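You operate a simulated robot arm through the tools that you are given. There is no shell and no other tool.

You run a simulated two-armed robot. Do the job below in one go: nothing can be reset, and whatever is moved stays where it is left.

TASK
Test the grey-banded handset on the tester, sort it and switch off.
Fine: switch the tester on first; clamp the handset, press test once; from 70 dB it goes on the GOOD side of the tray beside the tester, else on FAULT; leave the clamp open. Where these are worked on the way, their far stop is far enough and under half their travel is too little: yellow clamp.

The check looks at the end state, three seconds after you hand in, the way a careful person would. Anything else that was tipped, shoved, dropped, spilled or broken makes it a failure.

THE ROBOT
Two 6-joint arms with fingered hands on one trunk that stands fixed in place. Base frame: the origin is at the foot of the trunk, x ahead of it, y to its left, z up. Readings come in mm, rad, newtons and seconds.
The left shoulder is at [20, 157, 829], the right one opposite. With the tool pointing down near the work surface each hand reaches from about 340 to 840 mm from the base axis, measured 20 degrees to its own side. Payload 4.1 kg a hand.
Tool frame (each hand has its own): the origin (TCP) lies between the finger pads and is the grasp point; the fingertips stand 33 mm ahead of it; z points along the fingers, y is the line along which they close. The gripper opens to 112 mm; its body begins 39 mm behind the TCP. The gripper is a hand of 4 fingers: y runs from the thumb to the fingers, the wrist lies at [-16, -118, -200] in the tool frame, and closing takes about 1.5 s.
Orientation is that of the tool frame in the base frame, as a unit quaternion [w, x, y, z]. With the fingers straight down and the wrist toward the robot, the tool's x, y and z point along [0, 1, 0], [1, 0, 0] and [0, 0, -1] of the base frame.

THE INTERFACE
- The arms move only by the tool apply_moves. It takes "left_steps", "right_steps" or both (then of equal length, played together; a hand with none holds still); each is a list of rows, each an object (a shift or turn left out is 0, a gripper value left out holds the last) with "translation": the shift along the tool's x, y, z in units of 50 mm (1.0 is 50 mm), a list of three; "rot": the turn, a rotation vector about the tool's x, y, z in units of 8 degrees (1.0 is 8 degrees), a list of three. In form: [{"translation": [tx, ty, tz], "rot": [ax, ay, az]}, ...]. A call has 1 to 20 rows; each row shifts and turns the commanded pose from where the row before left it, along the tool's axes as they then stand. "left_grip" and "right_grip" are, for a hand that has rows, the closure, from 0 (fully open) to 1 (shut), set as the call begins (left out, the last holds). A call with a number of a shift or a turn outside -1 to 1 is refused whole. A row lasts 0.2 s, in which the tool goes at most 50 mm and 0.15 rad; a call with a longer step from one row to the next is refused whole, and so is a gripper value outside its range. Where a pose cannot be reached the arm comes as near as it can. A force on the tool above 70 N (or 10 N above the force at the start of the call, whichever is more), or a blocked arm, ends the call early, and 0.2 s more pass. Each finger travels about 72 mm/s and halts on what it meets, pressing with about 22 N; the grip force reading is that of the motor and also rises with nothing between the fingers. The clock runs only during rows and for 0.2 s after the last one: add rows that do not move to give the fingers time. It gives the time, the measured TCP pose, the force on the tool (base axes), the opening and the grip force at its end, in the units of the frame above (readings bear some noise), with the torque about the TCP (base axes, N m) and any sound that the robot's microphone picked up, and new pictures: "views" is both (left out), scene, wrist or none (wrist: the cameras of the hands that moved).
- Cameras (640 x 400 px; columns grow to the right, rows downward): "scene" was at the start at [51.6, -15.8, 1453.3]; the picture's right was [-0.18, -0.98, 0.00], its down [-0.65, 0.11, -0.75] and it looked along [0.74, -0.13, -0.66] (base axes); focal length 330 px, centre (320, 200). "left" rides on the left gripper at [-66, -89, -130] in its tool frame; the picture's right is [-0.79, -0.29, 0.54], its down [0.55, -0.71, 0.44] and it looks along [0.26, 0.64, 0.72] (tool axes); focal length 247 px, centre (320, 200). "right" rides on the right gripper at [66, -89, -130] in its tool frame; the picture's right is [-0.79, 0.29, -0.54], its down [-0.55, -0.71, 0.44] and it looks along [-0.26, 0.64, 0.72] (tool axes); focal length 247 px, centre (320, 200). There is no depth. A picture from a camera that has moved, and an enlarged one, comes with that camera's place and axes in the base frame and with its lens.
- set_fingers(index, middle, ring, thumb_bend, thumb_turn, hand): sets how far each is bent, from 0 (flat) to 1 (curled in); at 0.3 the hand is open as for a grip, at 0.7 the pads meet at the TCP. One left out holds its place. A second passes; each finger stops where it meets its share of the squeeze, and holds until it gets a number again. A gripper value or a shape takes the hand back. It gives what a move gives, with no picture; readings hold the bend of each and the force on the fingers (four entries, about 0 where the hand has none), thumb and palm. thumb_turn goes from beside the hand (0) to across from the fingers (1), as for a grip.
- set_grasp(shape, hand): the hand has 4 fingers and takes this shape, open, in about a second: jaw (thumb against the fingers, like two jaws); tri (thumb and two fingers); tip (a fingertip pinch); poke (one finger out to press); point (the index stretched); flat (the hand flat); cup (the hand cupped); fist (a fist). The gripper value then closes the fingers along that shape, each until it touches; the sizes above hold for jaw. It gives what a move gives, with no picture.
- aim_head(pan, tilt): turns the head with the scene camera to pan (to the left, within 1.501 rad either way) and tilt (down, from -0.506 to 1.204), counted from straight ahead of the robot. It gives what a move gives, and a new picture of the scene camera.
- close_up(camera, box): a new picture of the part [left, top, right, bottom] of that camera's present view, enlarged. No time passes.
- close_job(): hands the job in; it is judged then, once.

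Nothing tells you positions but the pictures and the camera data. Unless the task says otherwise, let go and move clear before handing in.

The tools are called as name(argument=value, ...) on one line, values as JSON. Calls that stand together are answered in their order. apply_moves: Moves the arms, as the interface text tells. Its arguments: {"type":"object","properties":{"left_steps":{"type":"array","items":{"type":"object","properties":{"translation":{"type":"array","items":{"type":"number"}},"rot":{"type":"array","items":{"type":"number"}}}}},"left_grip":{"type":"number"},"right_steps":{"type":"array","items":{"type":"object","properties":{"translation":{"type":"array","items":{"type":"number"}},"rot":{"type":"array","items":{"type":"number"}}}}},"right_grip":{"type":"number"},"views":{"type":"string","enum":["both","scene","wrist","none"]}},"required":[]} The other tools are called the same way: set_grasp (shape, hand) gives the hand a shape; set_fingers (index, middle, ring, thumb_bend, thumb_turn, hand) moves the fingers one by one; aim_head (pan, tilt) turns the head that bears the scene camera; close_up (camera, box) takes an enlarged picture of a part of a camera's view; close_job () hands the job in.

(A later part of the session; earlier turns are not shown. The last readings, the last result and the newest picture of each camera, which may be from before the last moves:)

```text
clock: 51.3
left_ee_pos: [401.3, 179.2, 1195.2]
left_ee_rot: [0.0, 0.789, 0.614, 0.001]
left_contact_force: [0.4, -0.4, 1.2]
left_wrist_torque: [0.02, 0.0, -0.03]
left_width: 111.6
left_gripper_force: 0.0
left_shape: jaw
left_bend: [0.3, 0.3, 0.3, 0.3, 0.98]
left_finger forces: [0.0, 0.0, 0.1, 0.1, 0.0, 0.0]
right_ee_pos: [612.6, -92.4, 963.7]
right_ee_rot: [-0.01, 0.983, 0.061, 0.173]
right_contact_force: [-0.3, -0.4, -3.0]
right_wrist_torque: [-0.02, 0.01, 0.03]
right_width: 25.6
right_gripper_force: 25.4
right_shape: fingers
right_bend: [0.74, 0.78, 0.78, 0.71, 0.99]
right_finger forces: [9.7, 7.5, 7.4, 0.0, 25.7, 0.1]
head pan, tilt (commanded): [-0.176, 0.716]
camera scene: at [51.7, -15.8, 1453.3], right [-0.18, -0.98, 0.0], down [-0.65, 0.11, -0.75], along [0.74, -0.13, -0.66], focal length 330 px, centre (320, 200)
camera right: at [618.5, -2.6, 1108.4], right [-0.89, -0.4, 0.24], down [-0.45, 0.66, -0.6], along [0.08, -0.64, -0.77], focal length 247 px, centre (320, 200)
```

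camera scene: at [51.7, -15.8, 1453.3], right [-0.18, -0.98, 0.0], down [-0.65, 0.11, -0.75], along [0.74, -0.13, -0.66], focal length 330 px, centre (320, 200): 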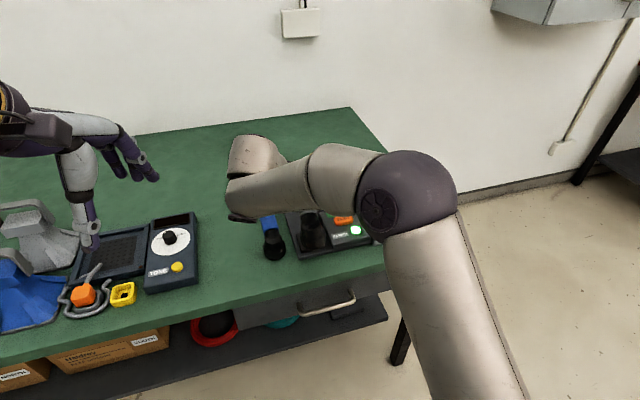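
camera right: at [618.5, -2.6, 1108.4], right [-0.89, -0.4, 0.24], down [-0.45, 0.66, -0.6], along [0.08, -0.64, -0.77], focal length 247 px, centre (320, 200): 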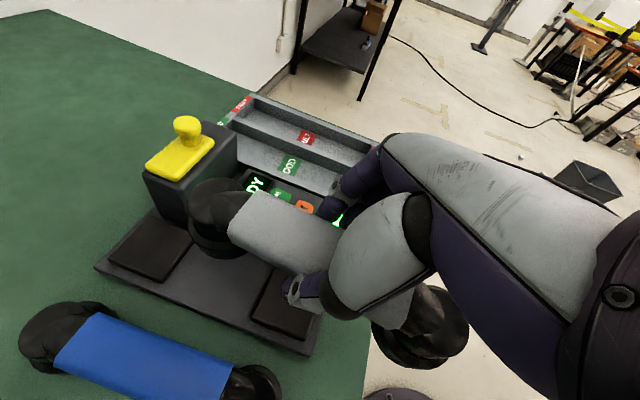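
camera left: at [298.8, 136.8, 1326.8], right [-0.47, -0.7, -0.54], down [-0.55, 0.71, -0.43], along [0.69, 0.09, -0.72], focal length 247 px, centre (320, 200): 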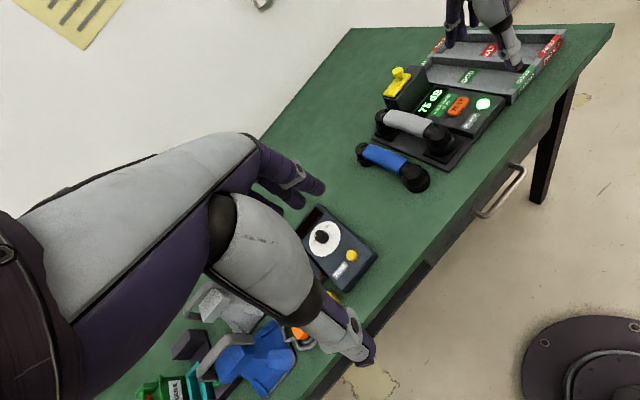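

The handset is clear and held firmly. I'll move it right over the front of the tester toward the GOOD lane and refine the lane position from the wrist camera.

apply_moves(right_steps=[{"translation": [0, 0.55, 0]}, {"translation": [0, 0.55, 0]}, {"translation": [0, 0.55, 0]}, {"translation": [0, 0.55, 0]}, {}], views="both")

close_up(camera="right", box=[100, 60, 400, 320])

close_up(camera="left", box=[380, 0, 600, 160])

```text
clock: 52.5
left_ee_pos: [402.1, 179.1, 1196.5]
left_ee_rot: [-0.001, 0.789, 0.615, 0.0]
left_contact_force: [0.7, -0.5, 0.6]
left_wrist_torque: [-0.01, 0.02, 0.03]
left_width: 112.0
left_gripper_force: 0.0
left_shape: jaw
left_bend: [0.3, 0.3, 0.3, 0.3, 0.98]
left_finger forces: [0.1, 0.0, 0.1, 0.1, 0.1, 0.0]
right_ee_pos: [627.7, -202.4, 965.8]
right_ee_rot: [-0.011, 0.983, 0.06, 0.173]
right_contact_force: [-1.0, 0.6, -2.9]
right_wrist_torque: [-0.02, -0.03, -0.03]
right_width: 25.1
right_gripper_force: 25.2
right_shape: fingers
right_bend: [0.74, 0.78, 0.78, 0.71, 0.99]
right_finger forces: [9.7, 7.5, 7.2, 0.1, 25.7, 0.0]
head pan, tilt (commanded): [-0.176, 0.716]
camera scene: at [51.7, -15.7, 1453.3], right [-0.17, -0.98, 0.0], down [-0.65, 0.11, -0.75], along [0.74, -0.13, -0.66], focal length 330 px, centre (320, 200)
camera right: at [633.4, -112.1, 1110.4], right [-0.89, -0.4, 0.24], down [-0.45, 0.66, -0.6], along [0.08, -0.64, -0.77], focal length 247 px, centre (320, 200)
```

scene: 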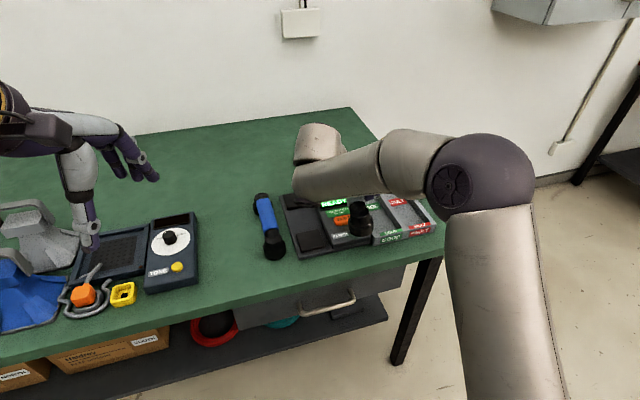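
right: 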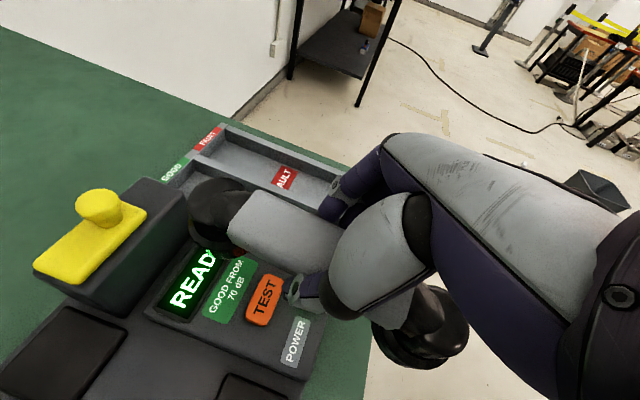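

```text
1.54 times, centred on (250, 190) of right
camera zoom: at [633.4, -112.1, 1110.4], right [-0.89, -0.4, 0.24], down [-0.45, 0.66, -0.6], along [0.08, -0.64, -0.77], focal length 380 px, centre (428, 215)
```

zoom: 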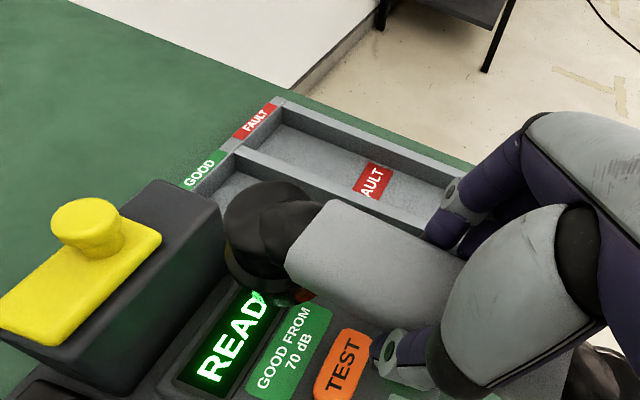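

```text
2.50 times, centred on (490, 80) of left
camera zoom: at [299.0, 136.5, 1326.8], right [-0.47, -0.7, -0.54], down [-0.55, 0.71, -0.44], along [0.69, 0.09, -0.72], focal length 617 px, centre (-105, 500)
```

zoom: 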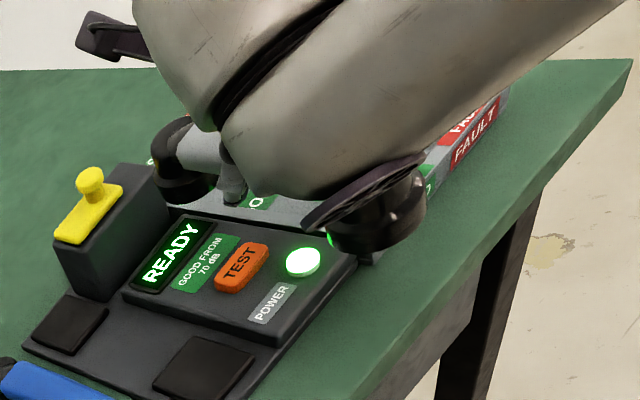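

The wrist view puts the tray wall tops at z≈830, and the GOOD lane centre at about (727, -286) with a yaw of 6.5°. I'll move right to the lane line and then check.

apply_moves(right_steps=[{"translation": [0, 0.4735, 0]}, {"translation": [0, 0.4735, 0]}, {"translation": [0, 0.4735, 0]}, {"translation": [0, 0.4735, 0]}, {}], views="both")

close_up(camera="right", box=[100, 60, 400, 320])

close_up(camera="scene", box=[280, 140, 460, 260])

```text
clock: 53.7
left_ee_pos: [402.8, 178.7, 1196.8]
left_ee_rot: [0.0, 0.789, 0.614, 0.0]
left_contact_force: [0.5, -0.8, 0.9]
left_wrist_torque: [0.03, 0.0, 0.0]
left_width: 111.8
left_gripper_force: 0.1
left_shape: jaw
left_bend: [0.3, 0.3, 0.3, 0.3, 0.98]
left_finger forces: [0.0, 0.1, 0.0, 0.1, 0.0, 0.0]
right_ee_pos: [636.7, -296.4, 965.5]
right_ee_rot: [-0.011, 0.983, 0.06, 0.174]
right_contact_force: [-1.4, -1.3, -2.2]
right_wrist_torque: [-0.03, 0.03, 0.04]
right_width: 25.3
right_gripper_force: 24.6
right_shape: fingers
right_bend: [0.74, 0.78, 0.78, 0.71, 0.99]
right_finger forces: [9.8, 7.4, 7.1, 0.0, 25.6, 0.1]
head pan, tilt (commanded): [-0.176, 0.716]
camera scene: at [51.7, -15.7, 1453.3], right [-0.17, -0.98, 0.0], down [-0.65, 0.11, -0.75], along [0.74, -0.13, -0.66], focal length 330 px, centre (320, 200)
camera right: at [644.6, -206.6, 1109.9], right [-0.89, -0.4, 0.24], down [-0.45, 0.66, -0.6], along [0.08, -0.64, -0.77], focal length 247 px, centre (320, 200)
```

scene: 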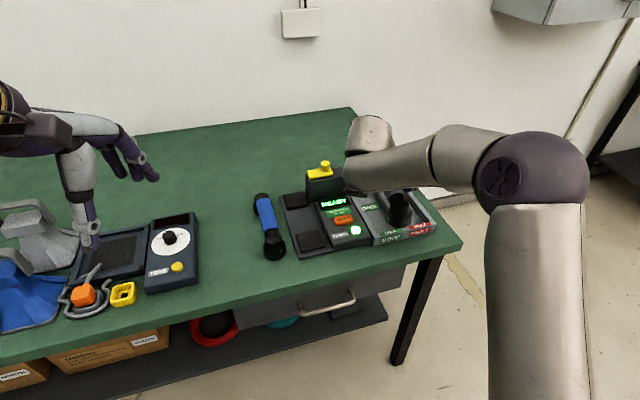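
right: 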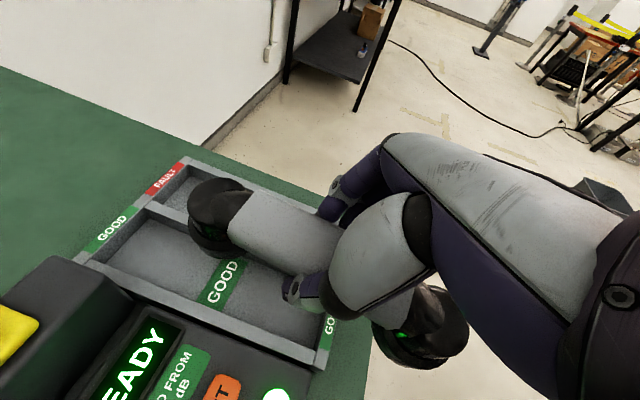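

```text
1.54 times, centred on (250, 190) of right
camera zoom: at [644.6, -206.6, 1109.9], right [-0.89, -0.4, 0.24], down [-0.45, 0.66, -0.6], along [0.08, -0.64, -0.77], focal length 380 px, centre (428, 215)
```

zoom: 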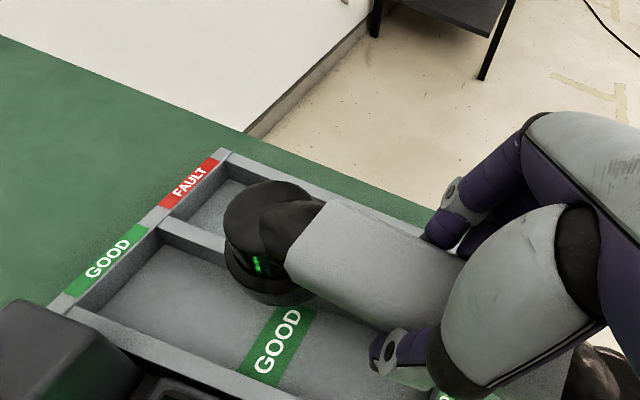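

```text
3.33 times, centred on (370, 200) of scene
camera zoom: at [51.7, -15.7, 1453.3], right [-0.17, -0.98, 0.0], down [-0.65, 0.11, -0.75], along [0.74, -0.13, -0.66], focal length 1098 px, centre (153, 200)
```

zoom: 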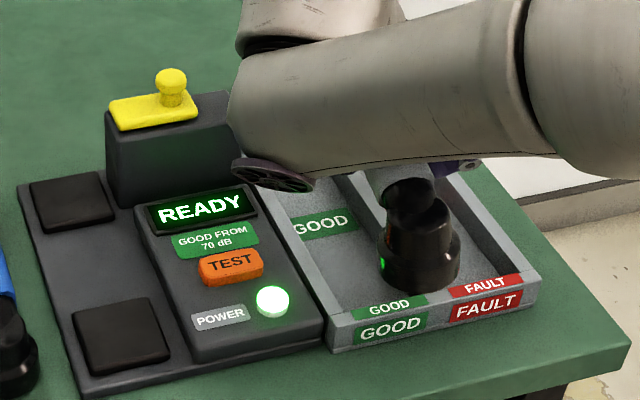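

The handset is over the front of the tray. I'll move forward along the lane and come down a little, then compare the earpieces with the lane walls.

apply_moves(right_steps=[{"translation": [0.364, 0, 0.2145]}, {"translation": [0.364, 0, 0.2145]}, {"translation": [0.364, 0, 0.2145]}, {"translation": [0.364, 0, 0.2145]}, {}], views="both")

close_up(camera="right", box=[100, 60, 400, 320])

close_up(camera="scene", box=[280, 140, 460, 260])

close_up(camera="left", box=[380, 0, 600, 160])

```text
clock: 54.9
left_ee_pos: [401.6, 179.2, 1195.7]
left_ee_rot: [0.0, 0.789, 0.615, 0.001]
left_contact_force: [-0.6, 0.0, 0.0]
left_wrist_torque: [-0.02, 0.01, 0.03]
left_width: 111.8
left_gripper_force: 0.1
left_shape: jaw
left_bend: [0.3, 0.3, 0.3, 0.3, 0.98]
left_finger forces: [0.0, 0.0, 0.1, 0.0, 0.1, 0.1]
right_ee_pos: [719.8, -286.5, 951.8]
right_ee_rot: [-0.011, 0.983, 0.061, 0.173]
right_contact_force: [-0.3, -0.3, -1.6]
right_wrist_torque: [-0.03, -0.03, 0.0]
right_width: 25.4
right_gripper_force: 25.0
right_shape: fingers
right_bend: [0.74, 0.78, 0.78, 0.71, 0.99]
right_finger forces: [9.7, 7.5, 7.3, 0.0, 25.5, 0.0]
head pan, tilt (commanded): [-0.176, 0.716]
camera scene: at [51.6, -15.8, 1453.3], right [-0.18, -0.98, 0.0], down [-0.65, 0.11, -0.75], along [0.74, -0.13, -0.66], focal length 330 px, centre (320, 200)
camera right: at [726.2, -197.3, 1096.0], right [-0.89, -0.4, 0.24], down [-0.45, 0.66, -0.6], along [0.08, -0.64, -0.77], focal length 247 px, centre (320, 200)
```

scene: 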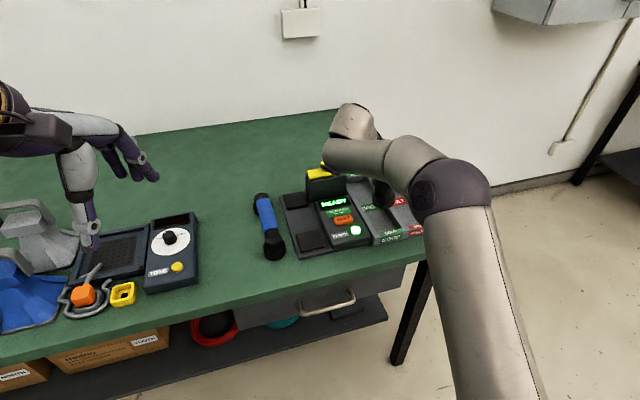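
right: 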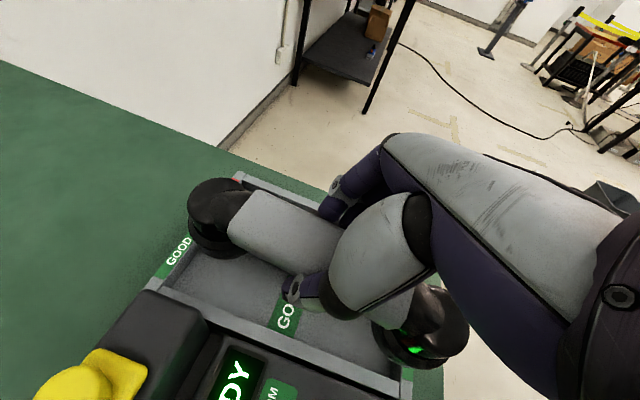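

```text
1.54 times, centred on (250, 190) of right
camera zoom: at [726.2, -197.3, 1096.0], right [-0.89, -0.4, 0.24], down [-0.45, 0.66, -0.6], along [0.08, -0.64, -0.77], focal length 380 px, centre (428, 215)
```

zoom: 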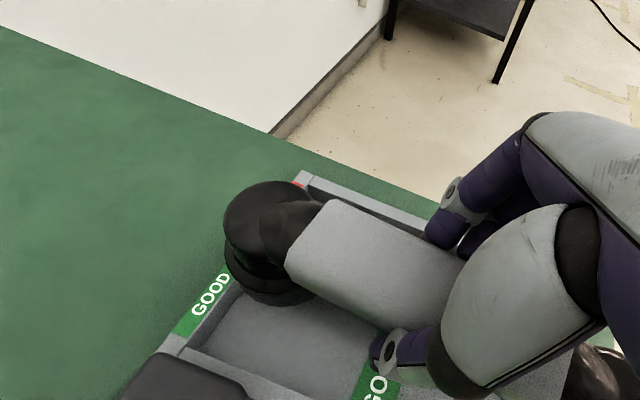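

```text
3.33 times, centred on (370, 200) of scene
camera zoom: at [51.6, -15.8, 1453.3], right [-0.18, -0.98, 0.0], down [-0.65, 0.11, -0.75], along [0.74, -0.13, -0.66], focal length 1098 px, centre (153, 200)
```

zoom: 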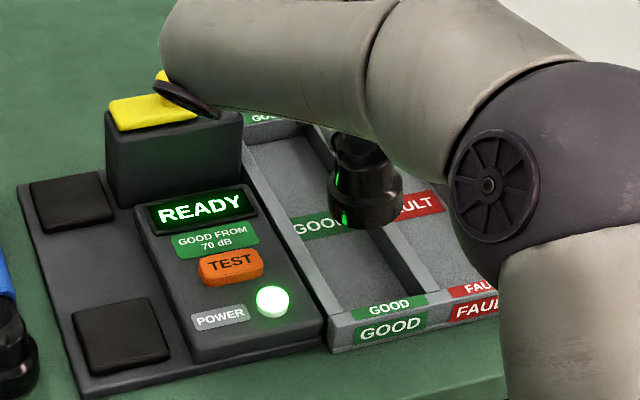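

```text
2.50 times, centred on (490, 80) of left
camera zoom: at [298.9, 136.4, 1326.8], right [-0.47, -0.7, -0.54], down [-0.55, 0.71, -0.44], along [0.69, 0.09, -0.72], focal length 617 px, centre (-105, 500)
```

zoom: 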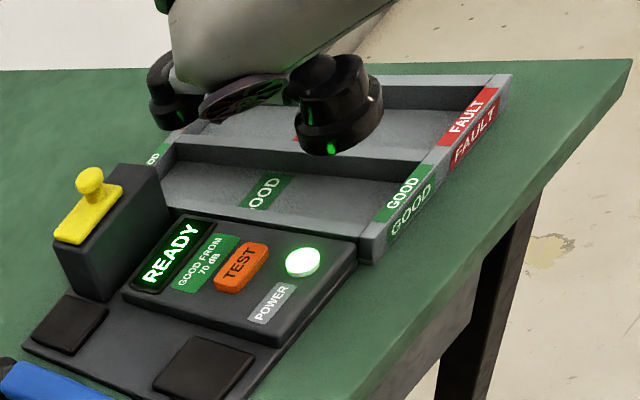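

Cross-checking the views puts the tray floor at about z=805 and the wall tops at 828. The lane centre is at about (728, -284), so the handset is already within a few mm. I'll lower most of the way and inspect.

apply_moves(right_steps=[{"translation": [0.056, -0.04, 0.02]}, {"translation": [-0.0966, 0, 0.263]}, {"translation": [-0.0966, 0, 0.263]}, {"translation": [-0.0966, 0, 0.263]}, {"translation": [-0.0966, 0, 0.263]}, {}], views="wrist")

close_up(camera="right", box=[100, 140, 500, 400])

close_up(camera="scene", box=[320, 160, 440, 250])

close_up(camera="left", box=[420, 0, 580, 120])

```text
clock: 56.3
left_ee_pos: [402.0, 179.6, 1195.7]
left_ee_rot: [0.0, 0.789, 0.614, 0.0]
left_contact_force: [-0.1, 0.3, -0.1]
left_wrist_torque: [-0.02, 0.02, -0.02]
left_width: 111.7
left_gripper_force: 0.2
left_shape: jaw
left_bend: [0.3, 0.3, 0.3, 0.3, 0.98]
left_finger forces: [0.1, 0.0, 0.0, 0.0, 0.0, 0.0]
right_ee_pos: [722.0, -285.3, 893.5]
right_ee_rot: [-0.011, 0.983, 0.059, 0.173]
right_contact_force: [0.0, -0.6, -1.8]
right_wrist_torque: [-0.05, 0.02, 0.02]
right_width: 25.2
right_gripper_force: 24.3
right_shape: fingers
right_bend: [0.74, 0.78, 0.78, 0.71, 0.99]
right_finger forces: [9.6, 7.5, 7.4, 0.1, 25.4, 0.0]
head pan, tilt (commanded): [-0.176, 0.716]
camera right: at [728.0, -194.7, 1037.5], right [-0.89, -0.4, 0.24], down [-0.45, 0.66, -0.6], along [0.08, -0.64, -0.77], focal length 247 px, centre (320, 200)
```

right: 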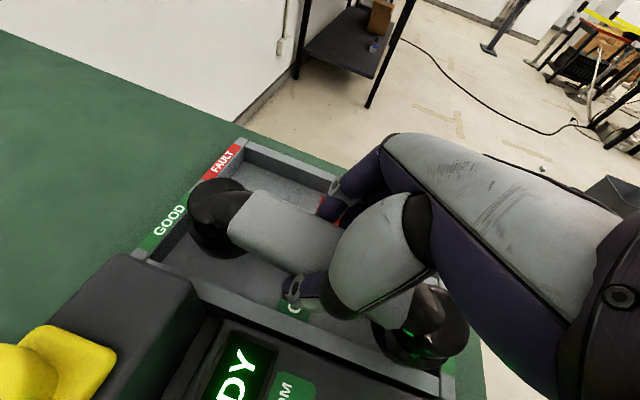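

```text
1.54 times, centred on (300, 270) of right
camera zoom: at [728.0, -194.7, 1037.5], right [-0.89, -0.4, 0.24], down [-0.45, 0.66, -0.6], along [0.08, -0.64, -0.77], focal length 380 px, centre (351, 92)
```

zoom: 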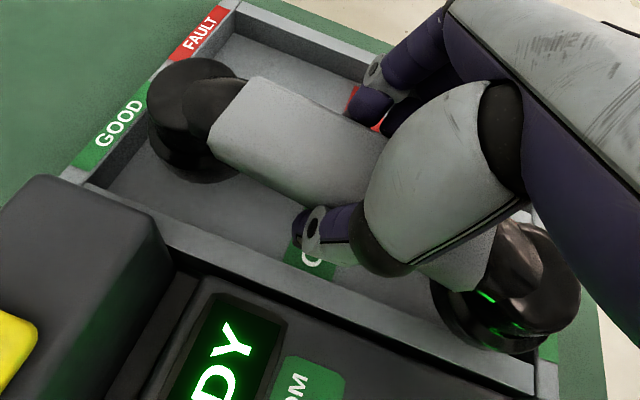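

```text
4.44 times, centred on (380, 205) of scene
camera zoom: at [51.7, -15.8, 1453.3], right [-0.18, -0.98, 0.0], down [-0.65, 0.11, -0.75], along [0.74, -0.13, -0.66], focal length 1465 px, centre (53, 178)
```

zoom: 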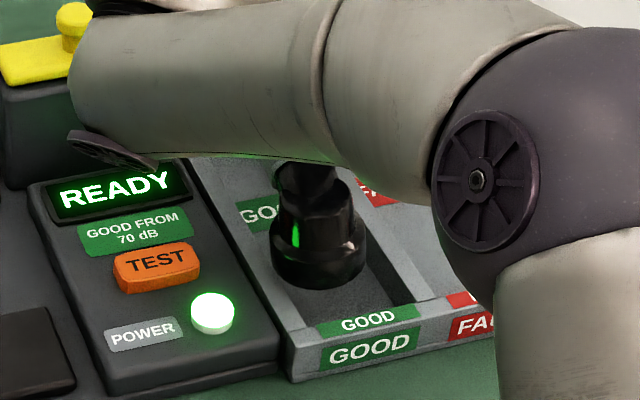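

```text
3.33 times, centred on (500, 60) of left
camera zoom: at [299.0, 136.5, 1326.8], right [-0.47, -0.7, -0.54], down [-0.55, 0.71, -0.44], along [0.69, 0.09, -0.72], focal length 823 px, centre (-280, 667)
```

zoom: 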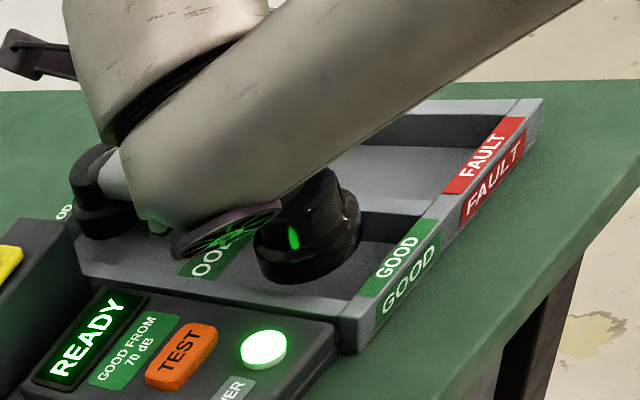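

The handset is centred in the GOOD lane both ways. I'll lower the last stretch in small steps until it touches.

apply_moves(right_steps=[{"translation": [-0.041, 0, 0.113]}, {"translation": [-0.041, 0, 0.113]}, {"translation": [-0.028, 0, 0.0752]}, {}], views="none")

close_up(camera="scene", box=[320, 160, 440, 250])

close_up(camera="right", box=[100, 140, 500, 400])

```text
clock: 57.3
left_ee_pos: [401.7, 179.8, 1196.6]
left_ee_rot: [-0.001, 0.789, 0.614, 0.0]
left_contact_force: [-0.7, 0.0, 0.5]
left_wrist_torque: [0.0, -0.01, -0.01]
left_width: 111.9
left_gripper_force: 0.1
left_shape: jaw
left_bend: [0.3, 0.3, 0.3, 0.3, 0.98]
left_finger forces: [0.1, 0.0, 0.0, 0.0, 0.1, 0.1]
right_ee_pos: [723.1, -284.3, 875.6]
right_ee_rot: [-0.011, 0.983, 0.06, 0.173]
right_contact_force: [-0.1, 0.3, -1.2]
right_wrist_torque: [0.0, -0.05, 0.01]
right_width: 12.3
right_gripper_force: 13.4
right_shape: fingers
right_bend: [0.75, 0.79, 0.8, 0.76, 1.0]
right_finger forces: [11.0, 1.8, 0.0, 0.1, 13.7, 0.0]
head pan, tilt (commanded): [-0.176, 0.716]
```

```text
4.44 times, centred on (380, 205) of scene
camera zoom: at [51.7, -15.8, 1453.3], right [-0.18, -0.98, 0.0], down [-0.65, 0.11, -0.75], along [0.74, -0.13, -0.66], focal length 1465 px, centre (53, 178)
```

zoom: 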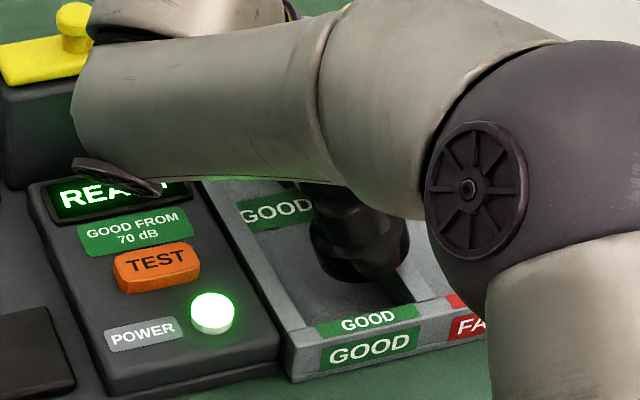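

```text
1.54 times, centred on (300, 270) of right
camera zoom: at [729.4, -195.1, 1021.1], right [-0.89, -0.4, 0.24], down [-0.45, 0.66, -0.6], along [0.08, -0.64, -0.77], focal length 380 px, centre (351, 92)
```

zoom: 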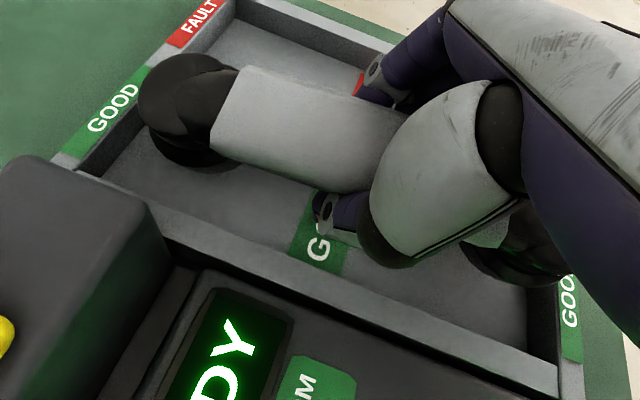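

The handset touched down earlier than expected and shifted in the grip. I'll stop and look carefully before doing anything else.

close_up(camera="right", box=[160, 160, 420, 360])

close_up(camera="left", box=[420, 0, 580, 120])

close_up(camera="right", box=[0, 0, 640, 400])

close_up(camera="scene", box=[350, 180, 430, 240])

```text
2.00 times, centred on (290, 260) of right
camera zoom: at [729.4, -195.1, 1021.1], right [-0.89, -0.4, 0.24], down [-0.45, 0.66, -0.6], along [0.08, -0.64, -0.77], focal length 494 px, centre (380, 80)
```

zoom: 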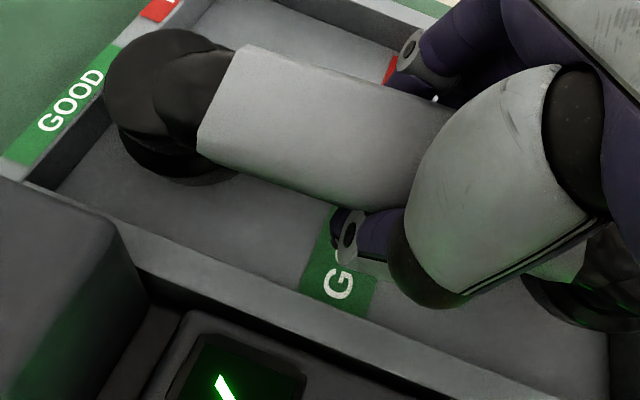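

```text
3.33 times, centred on (500, 60) of left
camera zoom: at [299.0, 136.4, 1326.8], right [-0.47, -0.7, -0.54], down [-0.55, 0.71, -0.44], along [0.69, 0.09, -0.72], focal length 823 px, centre (-280, 667)
```

zoom: 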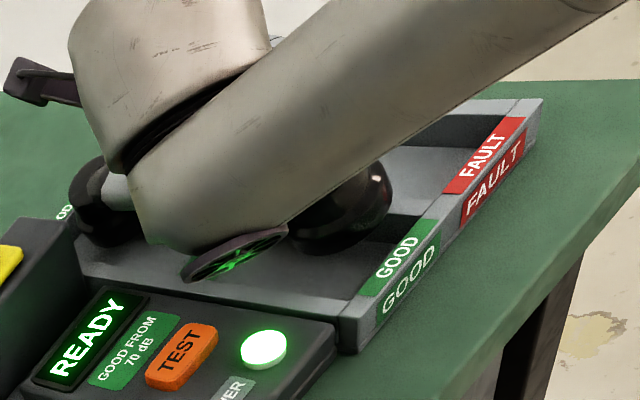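

```text
1.00 times, centred on (320, 200) of right (not enlarged: the box is as wide or as high as the picture)
camera zoom: at [729.4, -195.1, 1021.1], right [-0.89, -0.4, 0.24], down [-0.45, 0.66, -0.6], along [0.08, -0.64, -0.77], focal length 247 px, centre (320, 200)
```

zoom: 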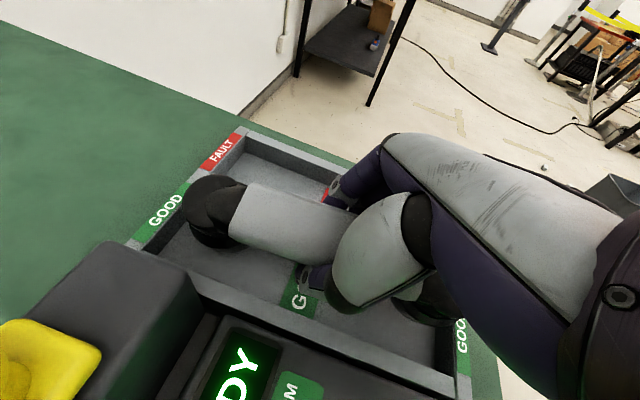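

```text
6.67 times, centred on (390, 210) of scene
camera zoom: at [51.7, -15.8, 1453.3], right [-0.18, -0.98, 0.0], down [-0.65, 0.11, -0.75], along [0.74, -0.13, -0.66], focal length 2197 px, centre (-147, 133)
```

zoom: 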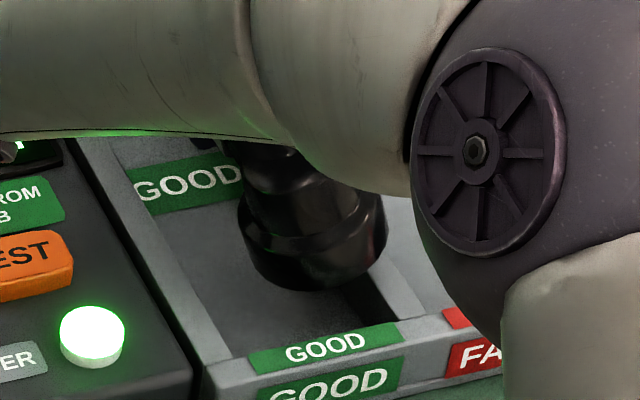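

The handset appears rolled and pushed toward the divider, its handle resting on the curled fingers and thumb. I'll lift gently straight up and check its attitude.

apply_moves(right_steps=[{"translation": [0.035, 0, -0.094]}, {"translation": [0.035, 0, -0.094]}, {"translation": [0.035, 0, -0.094]}, {"translation": [0.035, 0, -0.094]}, {}], views="both")

close_up(camera="right", box=[100, 140, 500, 400])

close_up(camera="scene", box=[350, 180, 430, 240])

close_up(camera="left", box=[420, 0, 580, 120])

```text
clock: 58.5
left_ee_pos: [402.5, 178.7, 1196.2]
left_ee_rot: [0.001, 0.789, 0.614, 0.0]
left_contact_force: [0.2, 0.5, 0.8]
left_wrist_torque: [0.02, 0.02, 0.01]
left_width: 111.8
left_gripper_force: 0.1
left_shape: jaw
left_bend: [0.3, 0.3, 0.3, 0.3, 0.98]
left_finger forces: [0.1, 0.1, 0.1, 0.0, 0.0, 0.0]
right_ee_pos: [724.0, -284.5, 897.5]
right_ee_rot: [-0.011, 0.983, 0.06, 0.173]
right_contact_force: [-0.5, 0.7, -2.7]
right_wrist_torque: [0.03, 0.02, -0.01]
right_width: 12.2
right_gripper_force: 12.9
right_shape: fingers
right_bend: [0.75, 0.79, 0.8, 0.76, 1.0]
right_finger forces: [11.4, 1.5, 0.1, 0.0, 13.5, 0.0]
head pan, tilt (commanded): [-0.176, 0.716]
camera scene: at [51.7, -15.8, 1453.3], right [-0.18, -0.98, 0.0], down [-0.65, 0.11, -0.75], along [0.74, -0.13, -0.66], focal length 330 px, centre (320, 200)
camera right: at [729.9, -195.0, 1042.1], right [-0.89, -0.4, 0.24], down [-0.45, 0.66, -0.6], along [0.08, -0.64, -0.77], focal length 247 px, centre (320, 200)
```

scene: 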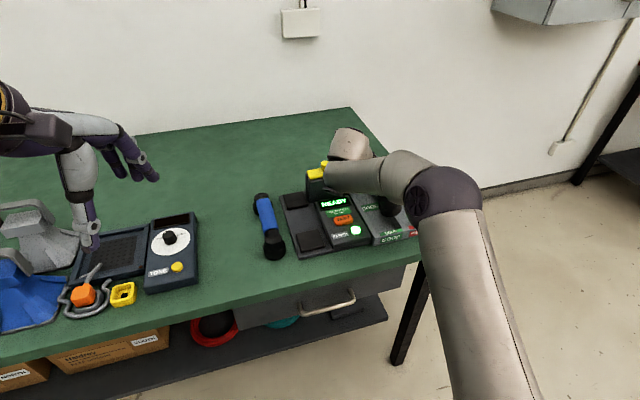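
right: 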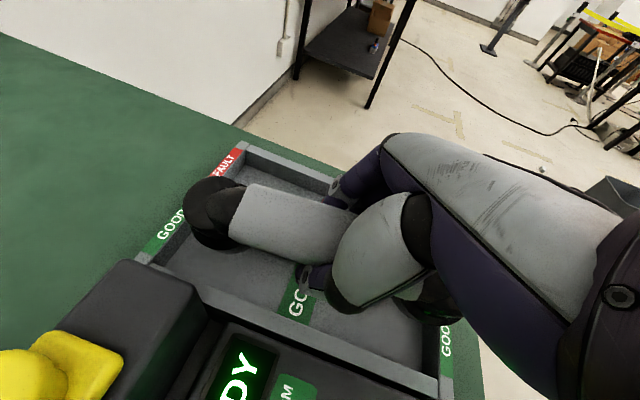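

```text
1.54 times, centred on (300, 270) of right
camera zoom: at [729.9, -195.0, 1042.1], right [-0.89, -0.4, 0.24], down [-0.45, 0.66, -0.6], along [0.08, -0.64, -0.77], focal length 380 px, centre (351, 92)
```

zoom: 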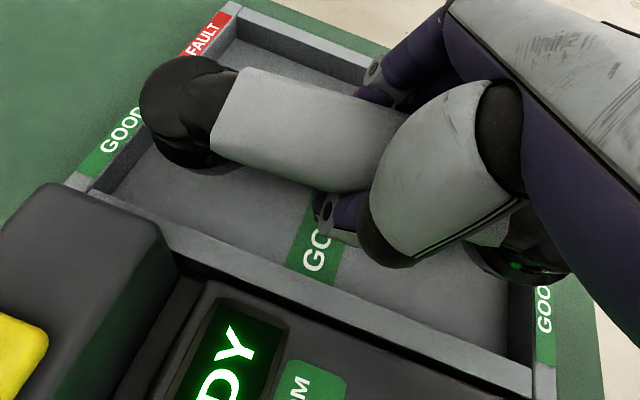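

```text
6.67 times, centred on (390, 210) of scene
camera zoom: at [51.7, -15.8, 1453.3], right [-0.18, -0.98, 0.0], down [-0.65, 0.11, -0.75], along [0.74, -0.13, -0.66], focal length 2197 px, centre (-147, 133)
```

zoom: 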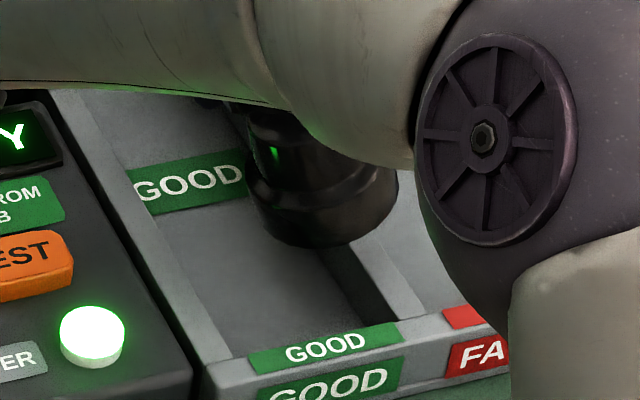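

```text
3.33 times, centred on (500, 60) of left
camera zoom: at [299.0, 136.4, 1326.8], right [-0.47, -0.7, -0.54], down [-0.55, 0.71, -0.44], along [0.69, 0.09, -0.72], focal length 823 px, centre (-280, 667)
```

zoom: 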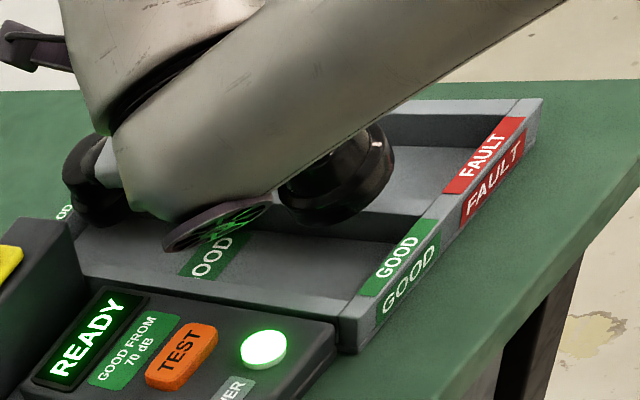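

Lifted, the handset is rolled and yawed a little in the grip; it must have caught on the lane's left wall. I need precise lane measurements, so I'll zoom in.

close_up(camera="scene", box=[345, 195, 425, 245])

close_up(camera="right", box=[160, 160, 480, 400])

close_up(camera="left", box=[440, 20, 560, 110])

```text
8.00 times, centred on (385, 220) of scene
camera zoom: at [51.7, -15.8, 1453.3], right [-0.18, -0.98, 0.0], down [-0.65, 0.11, -0.75], along [0.74, -0.13, -0.66], focal length 2636 px, centre (-200, 40)
```

zoom: 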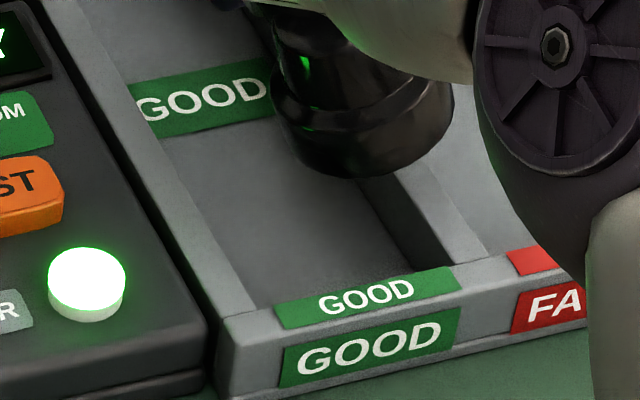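

```text
1.67 times, centred on (320, 280) of right
camera zoom: at [729.9, -195.0, 1042.1], right [-0.89, -0.4, 0.24], down [-0.45, 0.66, -0.6], along [0.08, -0.64, -0.77], focal length 412 px, centre (320, 67)
```

zoom: 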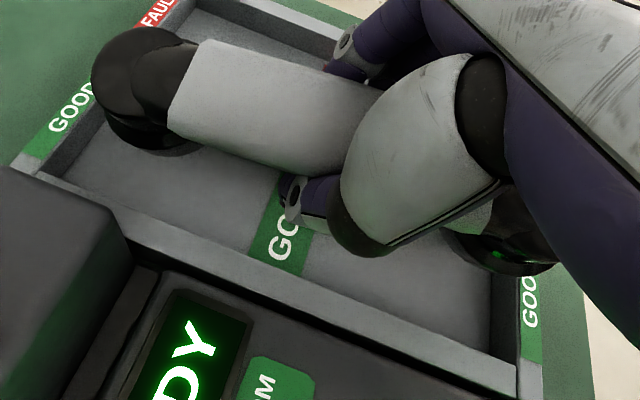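

```text
4.44 times, centred on (500, 65) of left
camera zoom: at [299.0, 136.4, 1326.8], right [-0.47, -0.7, -0.54], down [-0.55, 0.71, -0.44], along [0.69, 0.09, -0.72], focal length 1098 px, centre (-480, 800)
```

zoom: 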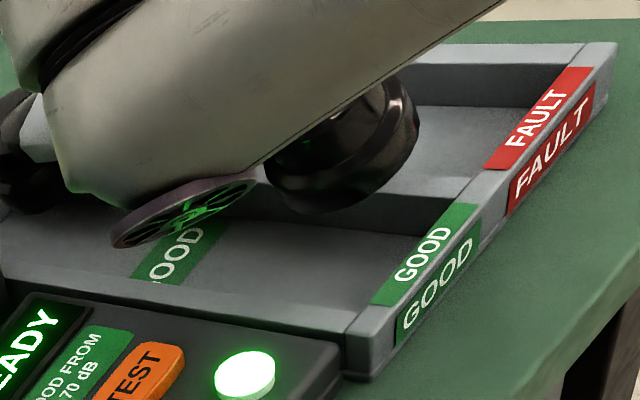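

close_up(camera="left", box=[484, 28, 540, 72])

close_up(camera="scene", box=[372, 188, 412, 222])

close_up(camera="right", box=[170, 160, 300, 260])

close_up(camera="right", box=[280, 220, 480, 360])

```text
9.09 times, centred on (512, 50) of left
camera zoom: at [299.0, 136.4, 1326.8], right [-0.47, -0.7, -0.54], down [-0.55, 0.71, -0.44], along [0.69, 0.09, -0.72], focal length 2245 px, centre (-1426, 1564)
```

zoom: 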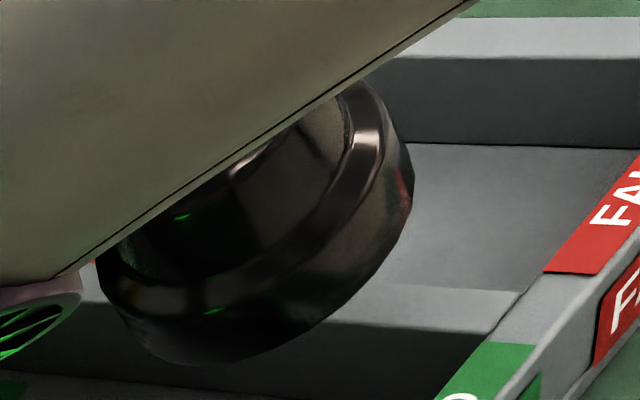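

```text
11.76 times, centred on (392, 205) of scene
camera zoom: at [51.7, -15.8, 1453.3], right [-0.18, -0.98, 0.0], down [-0.65, 0.11, -0.75], along [0.74, -0.13, -0.66], focal length 3877 px, centre (-527, 141)
```

zoom: 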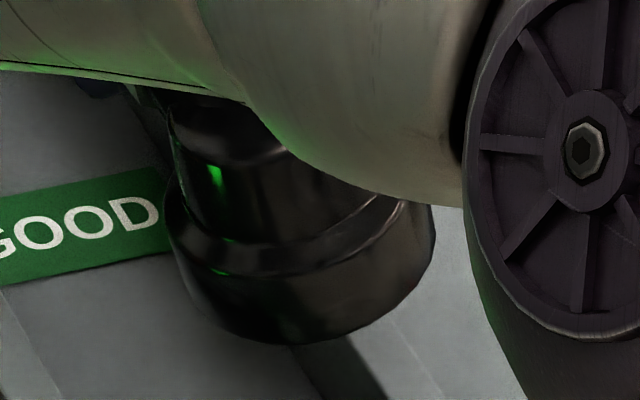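

```text
4.00 times, centred on (235, 210) of right
camera zoom: at [729.9, -195.0, 1042.1], right [-0.89, -0.4, 0.24], down [-0.45, 0.66, -0.6], along [0.08, -0.64, -0.77], focal length 988 px, centre (660, 160)
```

zoom: 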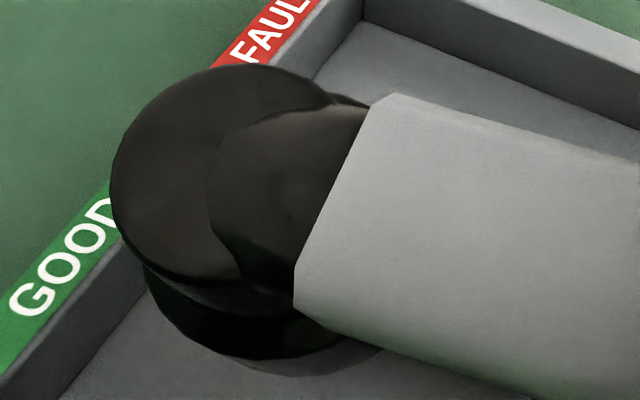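

```text
2.86 times, centred on (380, 290) of right
camera zoom: at [729.9, -195.0, 1042.1], right [-0.89, -0.4, 0.24], down [-0.45, 0.66, -0.6], along [0.08, -0.64, -0.77], focal length 706 px, centre (149, -57)
```

zoom: 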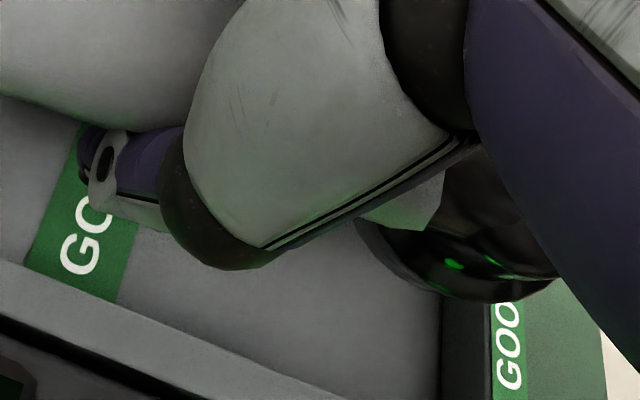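

The handset is yawed about 6° too far and rolled about 16°, its bottom swung to the right; the tray itself has not moved. I'll correct both by turning the hand above the tray, then measure again.

apply_moves(right_steps=[{"rot": [-0.267, 0, 0.729]}, {"rot": [0.623, -0.072, 0.227]}, {"rot": [0.623, -0.072, 0.227]}, {"rot": [0.623, -0.072, 0.227]}, {}], views="both")

close_up(camera="scene", box=[345, 185, 425, 245])

close_up(camera="right", box=[160, 140, 480, 400])

close_up(camera="left", box=[440, 10, 560, 100])

```text
clock: 59.7
left_ee_pos: [401.4, 178.7, 1196.0]
left_ee_rot: [0.0, 0.789, 0.614, 0.0]
left_contact_force: [0.3, 0.6, 0.4]
left_wrist_torque: [0.01, 0.02, -0.02]
left_width: 111.6
left_gripper_force: 0.0
left_shape: jaw
left_bend: [0.3, 0.3, 0.3, 0.3, 0.98]
left_finger forces: [0.0, 0.1, 0.0, 0.0, 0.0, 0.1]
right_ee_pos: [722.6, -283.9, 897.4]
right_ee_rot: [-0.139, 0.978, -0.016, 0.155]
right_contact_force: [0.8, -0.7, -2.6]
right_wrist_torque: [-0.02, -0.01, 0.0]
right_width: 12.0
right_gripper_force: 13.6
right_shape: fingers
right_bend: [0.75, 0.79, 0.8, 0.76, 1.0]
right_finger forces: [11.3, 1.4, 0.0, 0.0, 13.2, 0.0]
head pan, tilt (commanded): [-0.176, 0.716]
camera scene: at [51.7, -15.8, 1453.3], right [-0.17, -0.98, 0.0], down [-0.65, 0.11, -0.75], along [0.74, -0.13, -0.66], focal length 330 px, centre (320, 200)
camera right: at [744.1, -238.4, 1060.5], right [-0.92, -0.36, 0.18], down [-0.4, 0.84, -0.37], along [-0.02, -0.41, -0.91], focal length 247 px, centre (320, 200)
```

scene: 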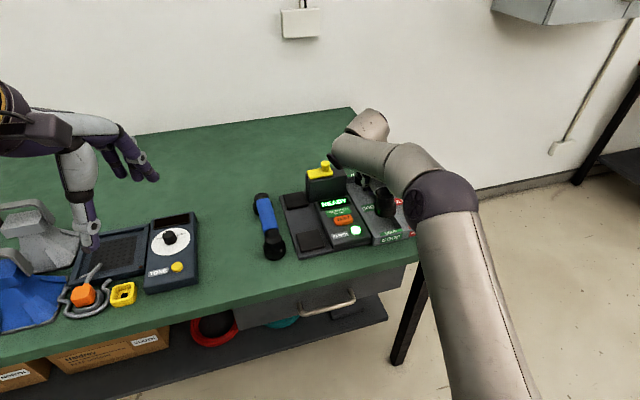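
right: 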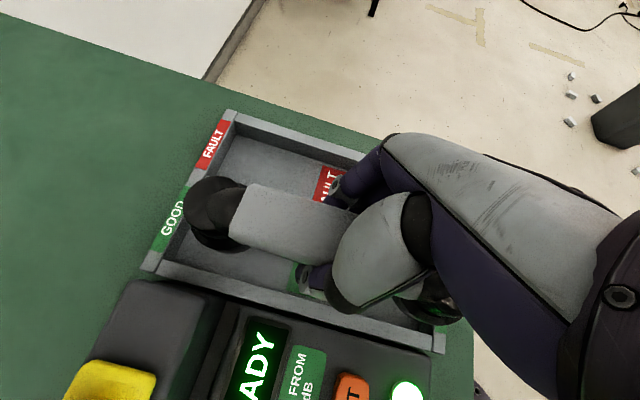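

```text
6.67 times, centred on (385, 215) of scene
camera zoom: at [51.7, -15.8, 1453.3], right [-0.17, -0.98, 0.0], down [-0.65, 0.11, -0.75], along [0.74, -0.13, -0.66], focal length 2197 px, centre (-113, 100)
```

zoom: 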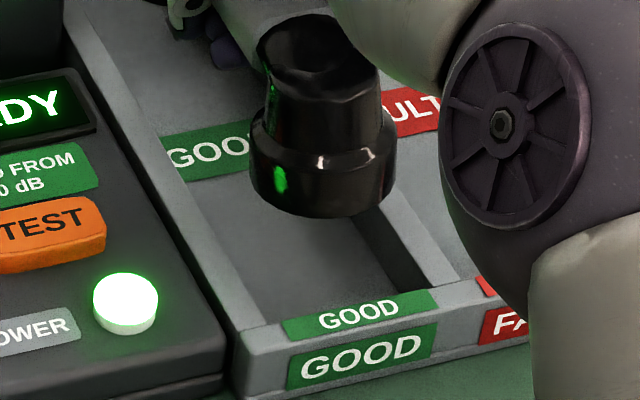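

```text
1.54 times, centred on (320, 270) of right
camera zoom: at [744.1, -238.4, 1060.5], right [-0.92, -0.36, 0.18], down [-0.4, 0.84, -0.37], along [-0.02, -0.41, -0.91], focal length 380 px, centre (320, 92)
```

zoom: 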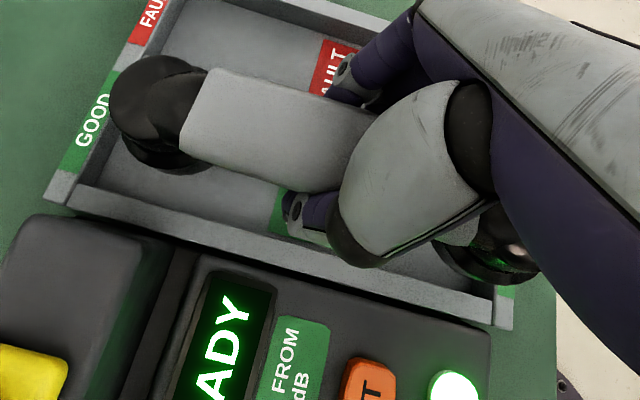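

```text
4.44 times, centred on (500, 55) of left
camera zoom: at [299.0, 136.5, 1326.8], right [-0.47, -0.7, -0.54], down [-0.55, 0.71, -0.44], along [0.69, 0.09, -0.72], focal length 1098 px, centre (-480, 844)
```

zoom: 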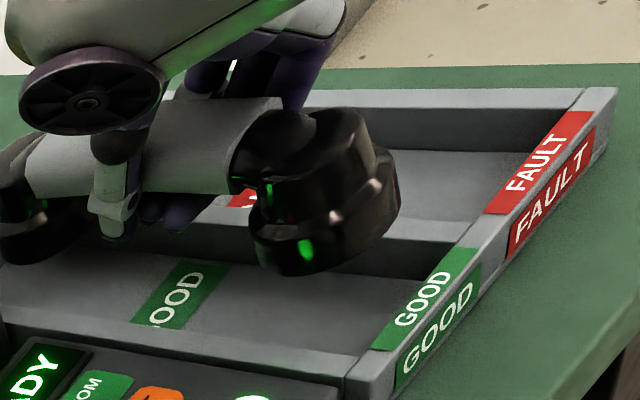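

The handset is now almost upright and square to the lane: near rim at (646, -296, 864), far rim at about (806, -274). I'll shift 1.5 mm left and lower to just above the wall tops.

apply_moves(right_steps=[{"translation": [-0.079, 0.058, 0.2415]}, {"translation": [-0.079, 0.058, 0.2415]}, {}], views="none")

close_up(camera="scene", box=[345, 185, 425, 245])

close_up(camera="right", box=[160, 160, 320, 280])

close_up(camera="left", box=[440, 10, 560, 100])

```text
clock: 60.5
left_ee_pos: [402.2, 179.2, 1195.4]
left_ee_rot: [0.001, 0.79, 0.613, -0.001]
left_contact_force: [0.2, 0.2, -0.1]
left_wrist_torque: [0.03, -0.03, 0.01]
left_width: 111.9
left_gripper_force: 0.1
left_shape: jaw
left_bend: [0.3, 0.3, 0.3, 0.3, 0.98]
left_finger forces: [0.1, 0.1, 0.1, 0.0, 0.0, 0.1]
right_ee_pos: [722.7, -280.6, 871.4]
right_ee_rot: [-0.137, 0.978, -0.018, 0.156]
right_contact_force: [-0.2, 0.5, -3.5]
right_wrist_torque: [0.01, 0.01, -0.02]
right_width: 12.3
right_gripper_force: 12.1
right_shape: fingers
right_bend: [0.75, 0.79, 0.8, 0.76, 1.0]
right_finger forces: [11.2, 1.4, 0.0, 0.1, 13.2, 0.1]
head pan, tilt (commanded): [-0.176, 0.716]
```

```text
6.67 times, centred on (385, 215) of scene
camera zoom: at [51.7, -15.8, 1453.3], right [-0.18, -0.98, 0.0], down [-0.65, 0.11, -0.75], along [0.74, -0.13, -0.66], focal length 2197 px, centre (-113, 100)
```

zoom: 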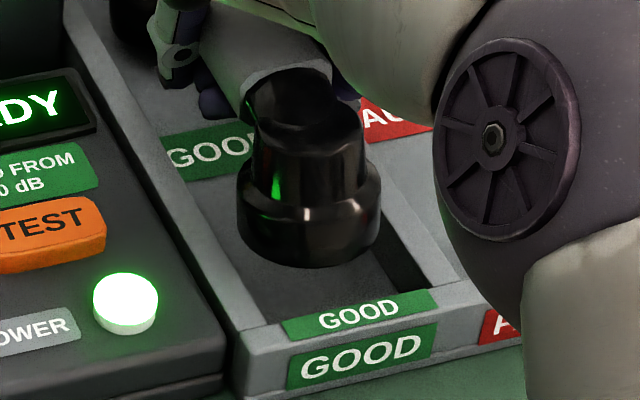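

```text
3.33 times, centred on (240, 220) of right
camera zoom: at [744.3, -236.0, 1033.7], right [-0.92, -0.36, 0.18], down [-0.4, 0.84, -0.37], along [-0.02, -0.41, -0.91], focal length 823 px, centre (587, 133)
```

zoom: 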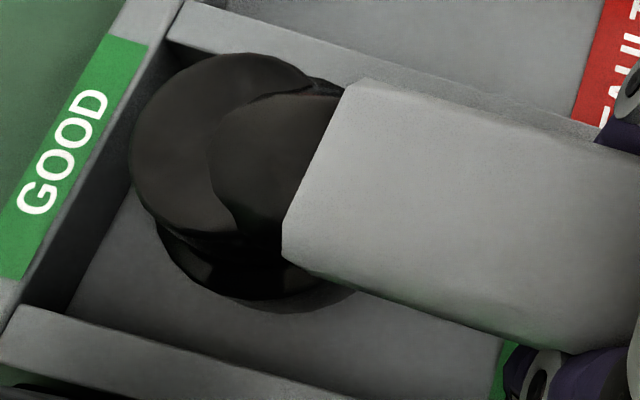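

```text
4.44 times, centred on (500, 55) of left
camera zoom: at [299.0, 136.5, 1326.8], right [-0.47, -0.7, -0.54], down [-0.55, 0.71, -0.44], along [0.69, 0.09, -0.72], focal length 1098 px, centre (-480, 844)
```

zoom: 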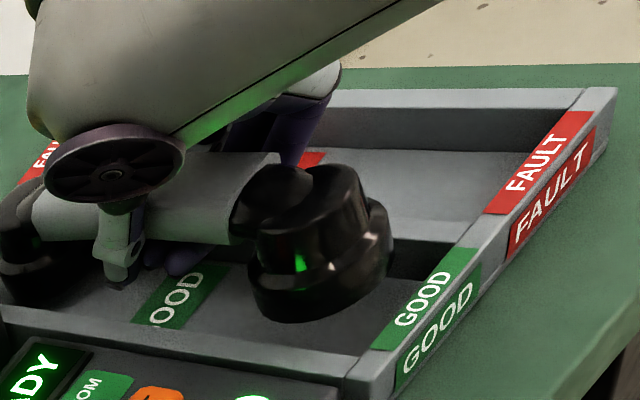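

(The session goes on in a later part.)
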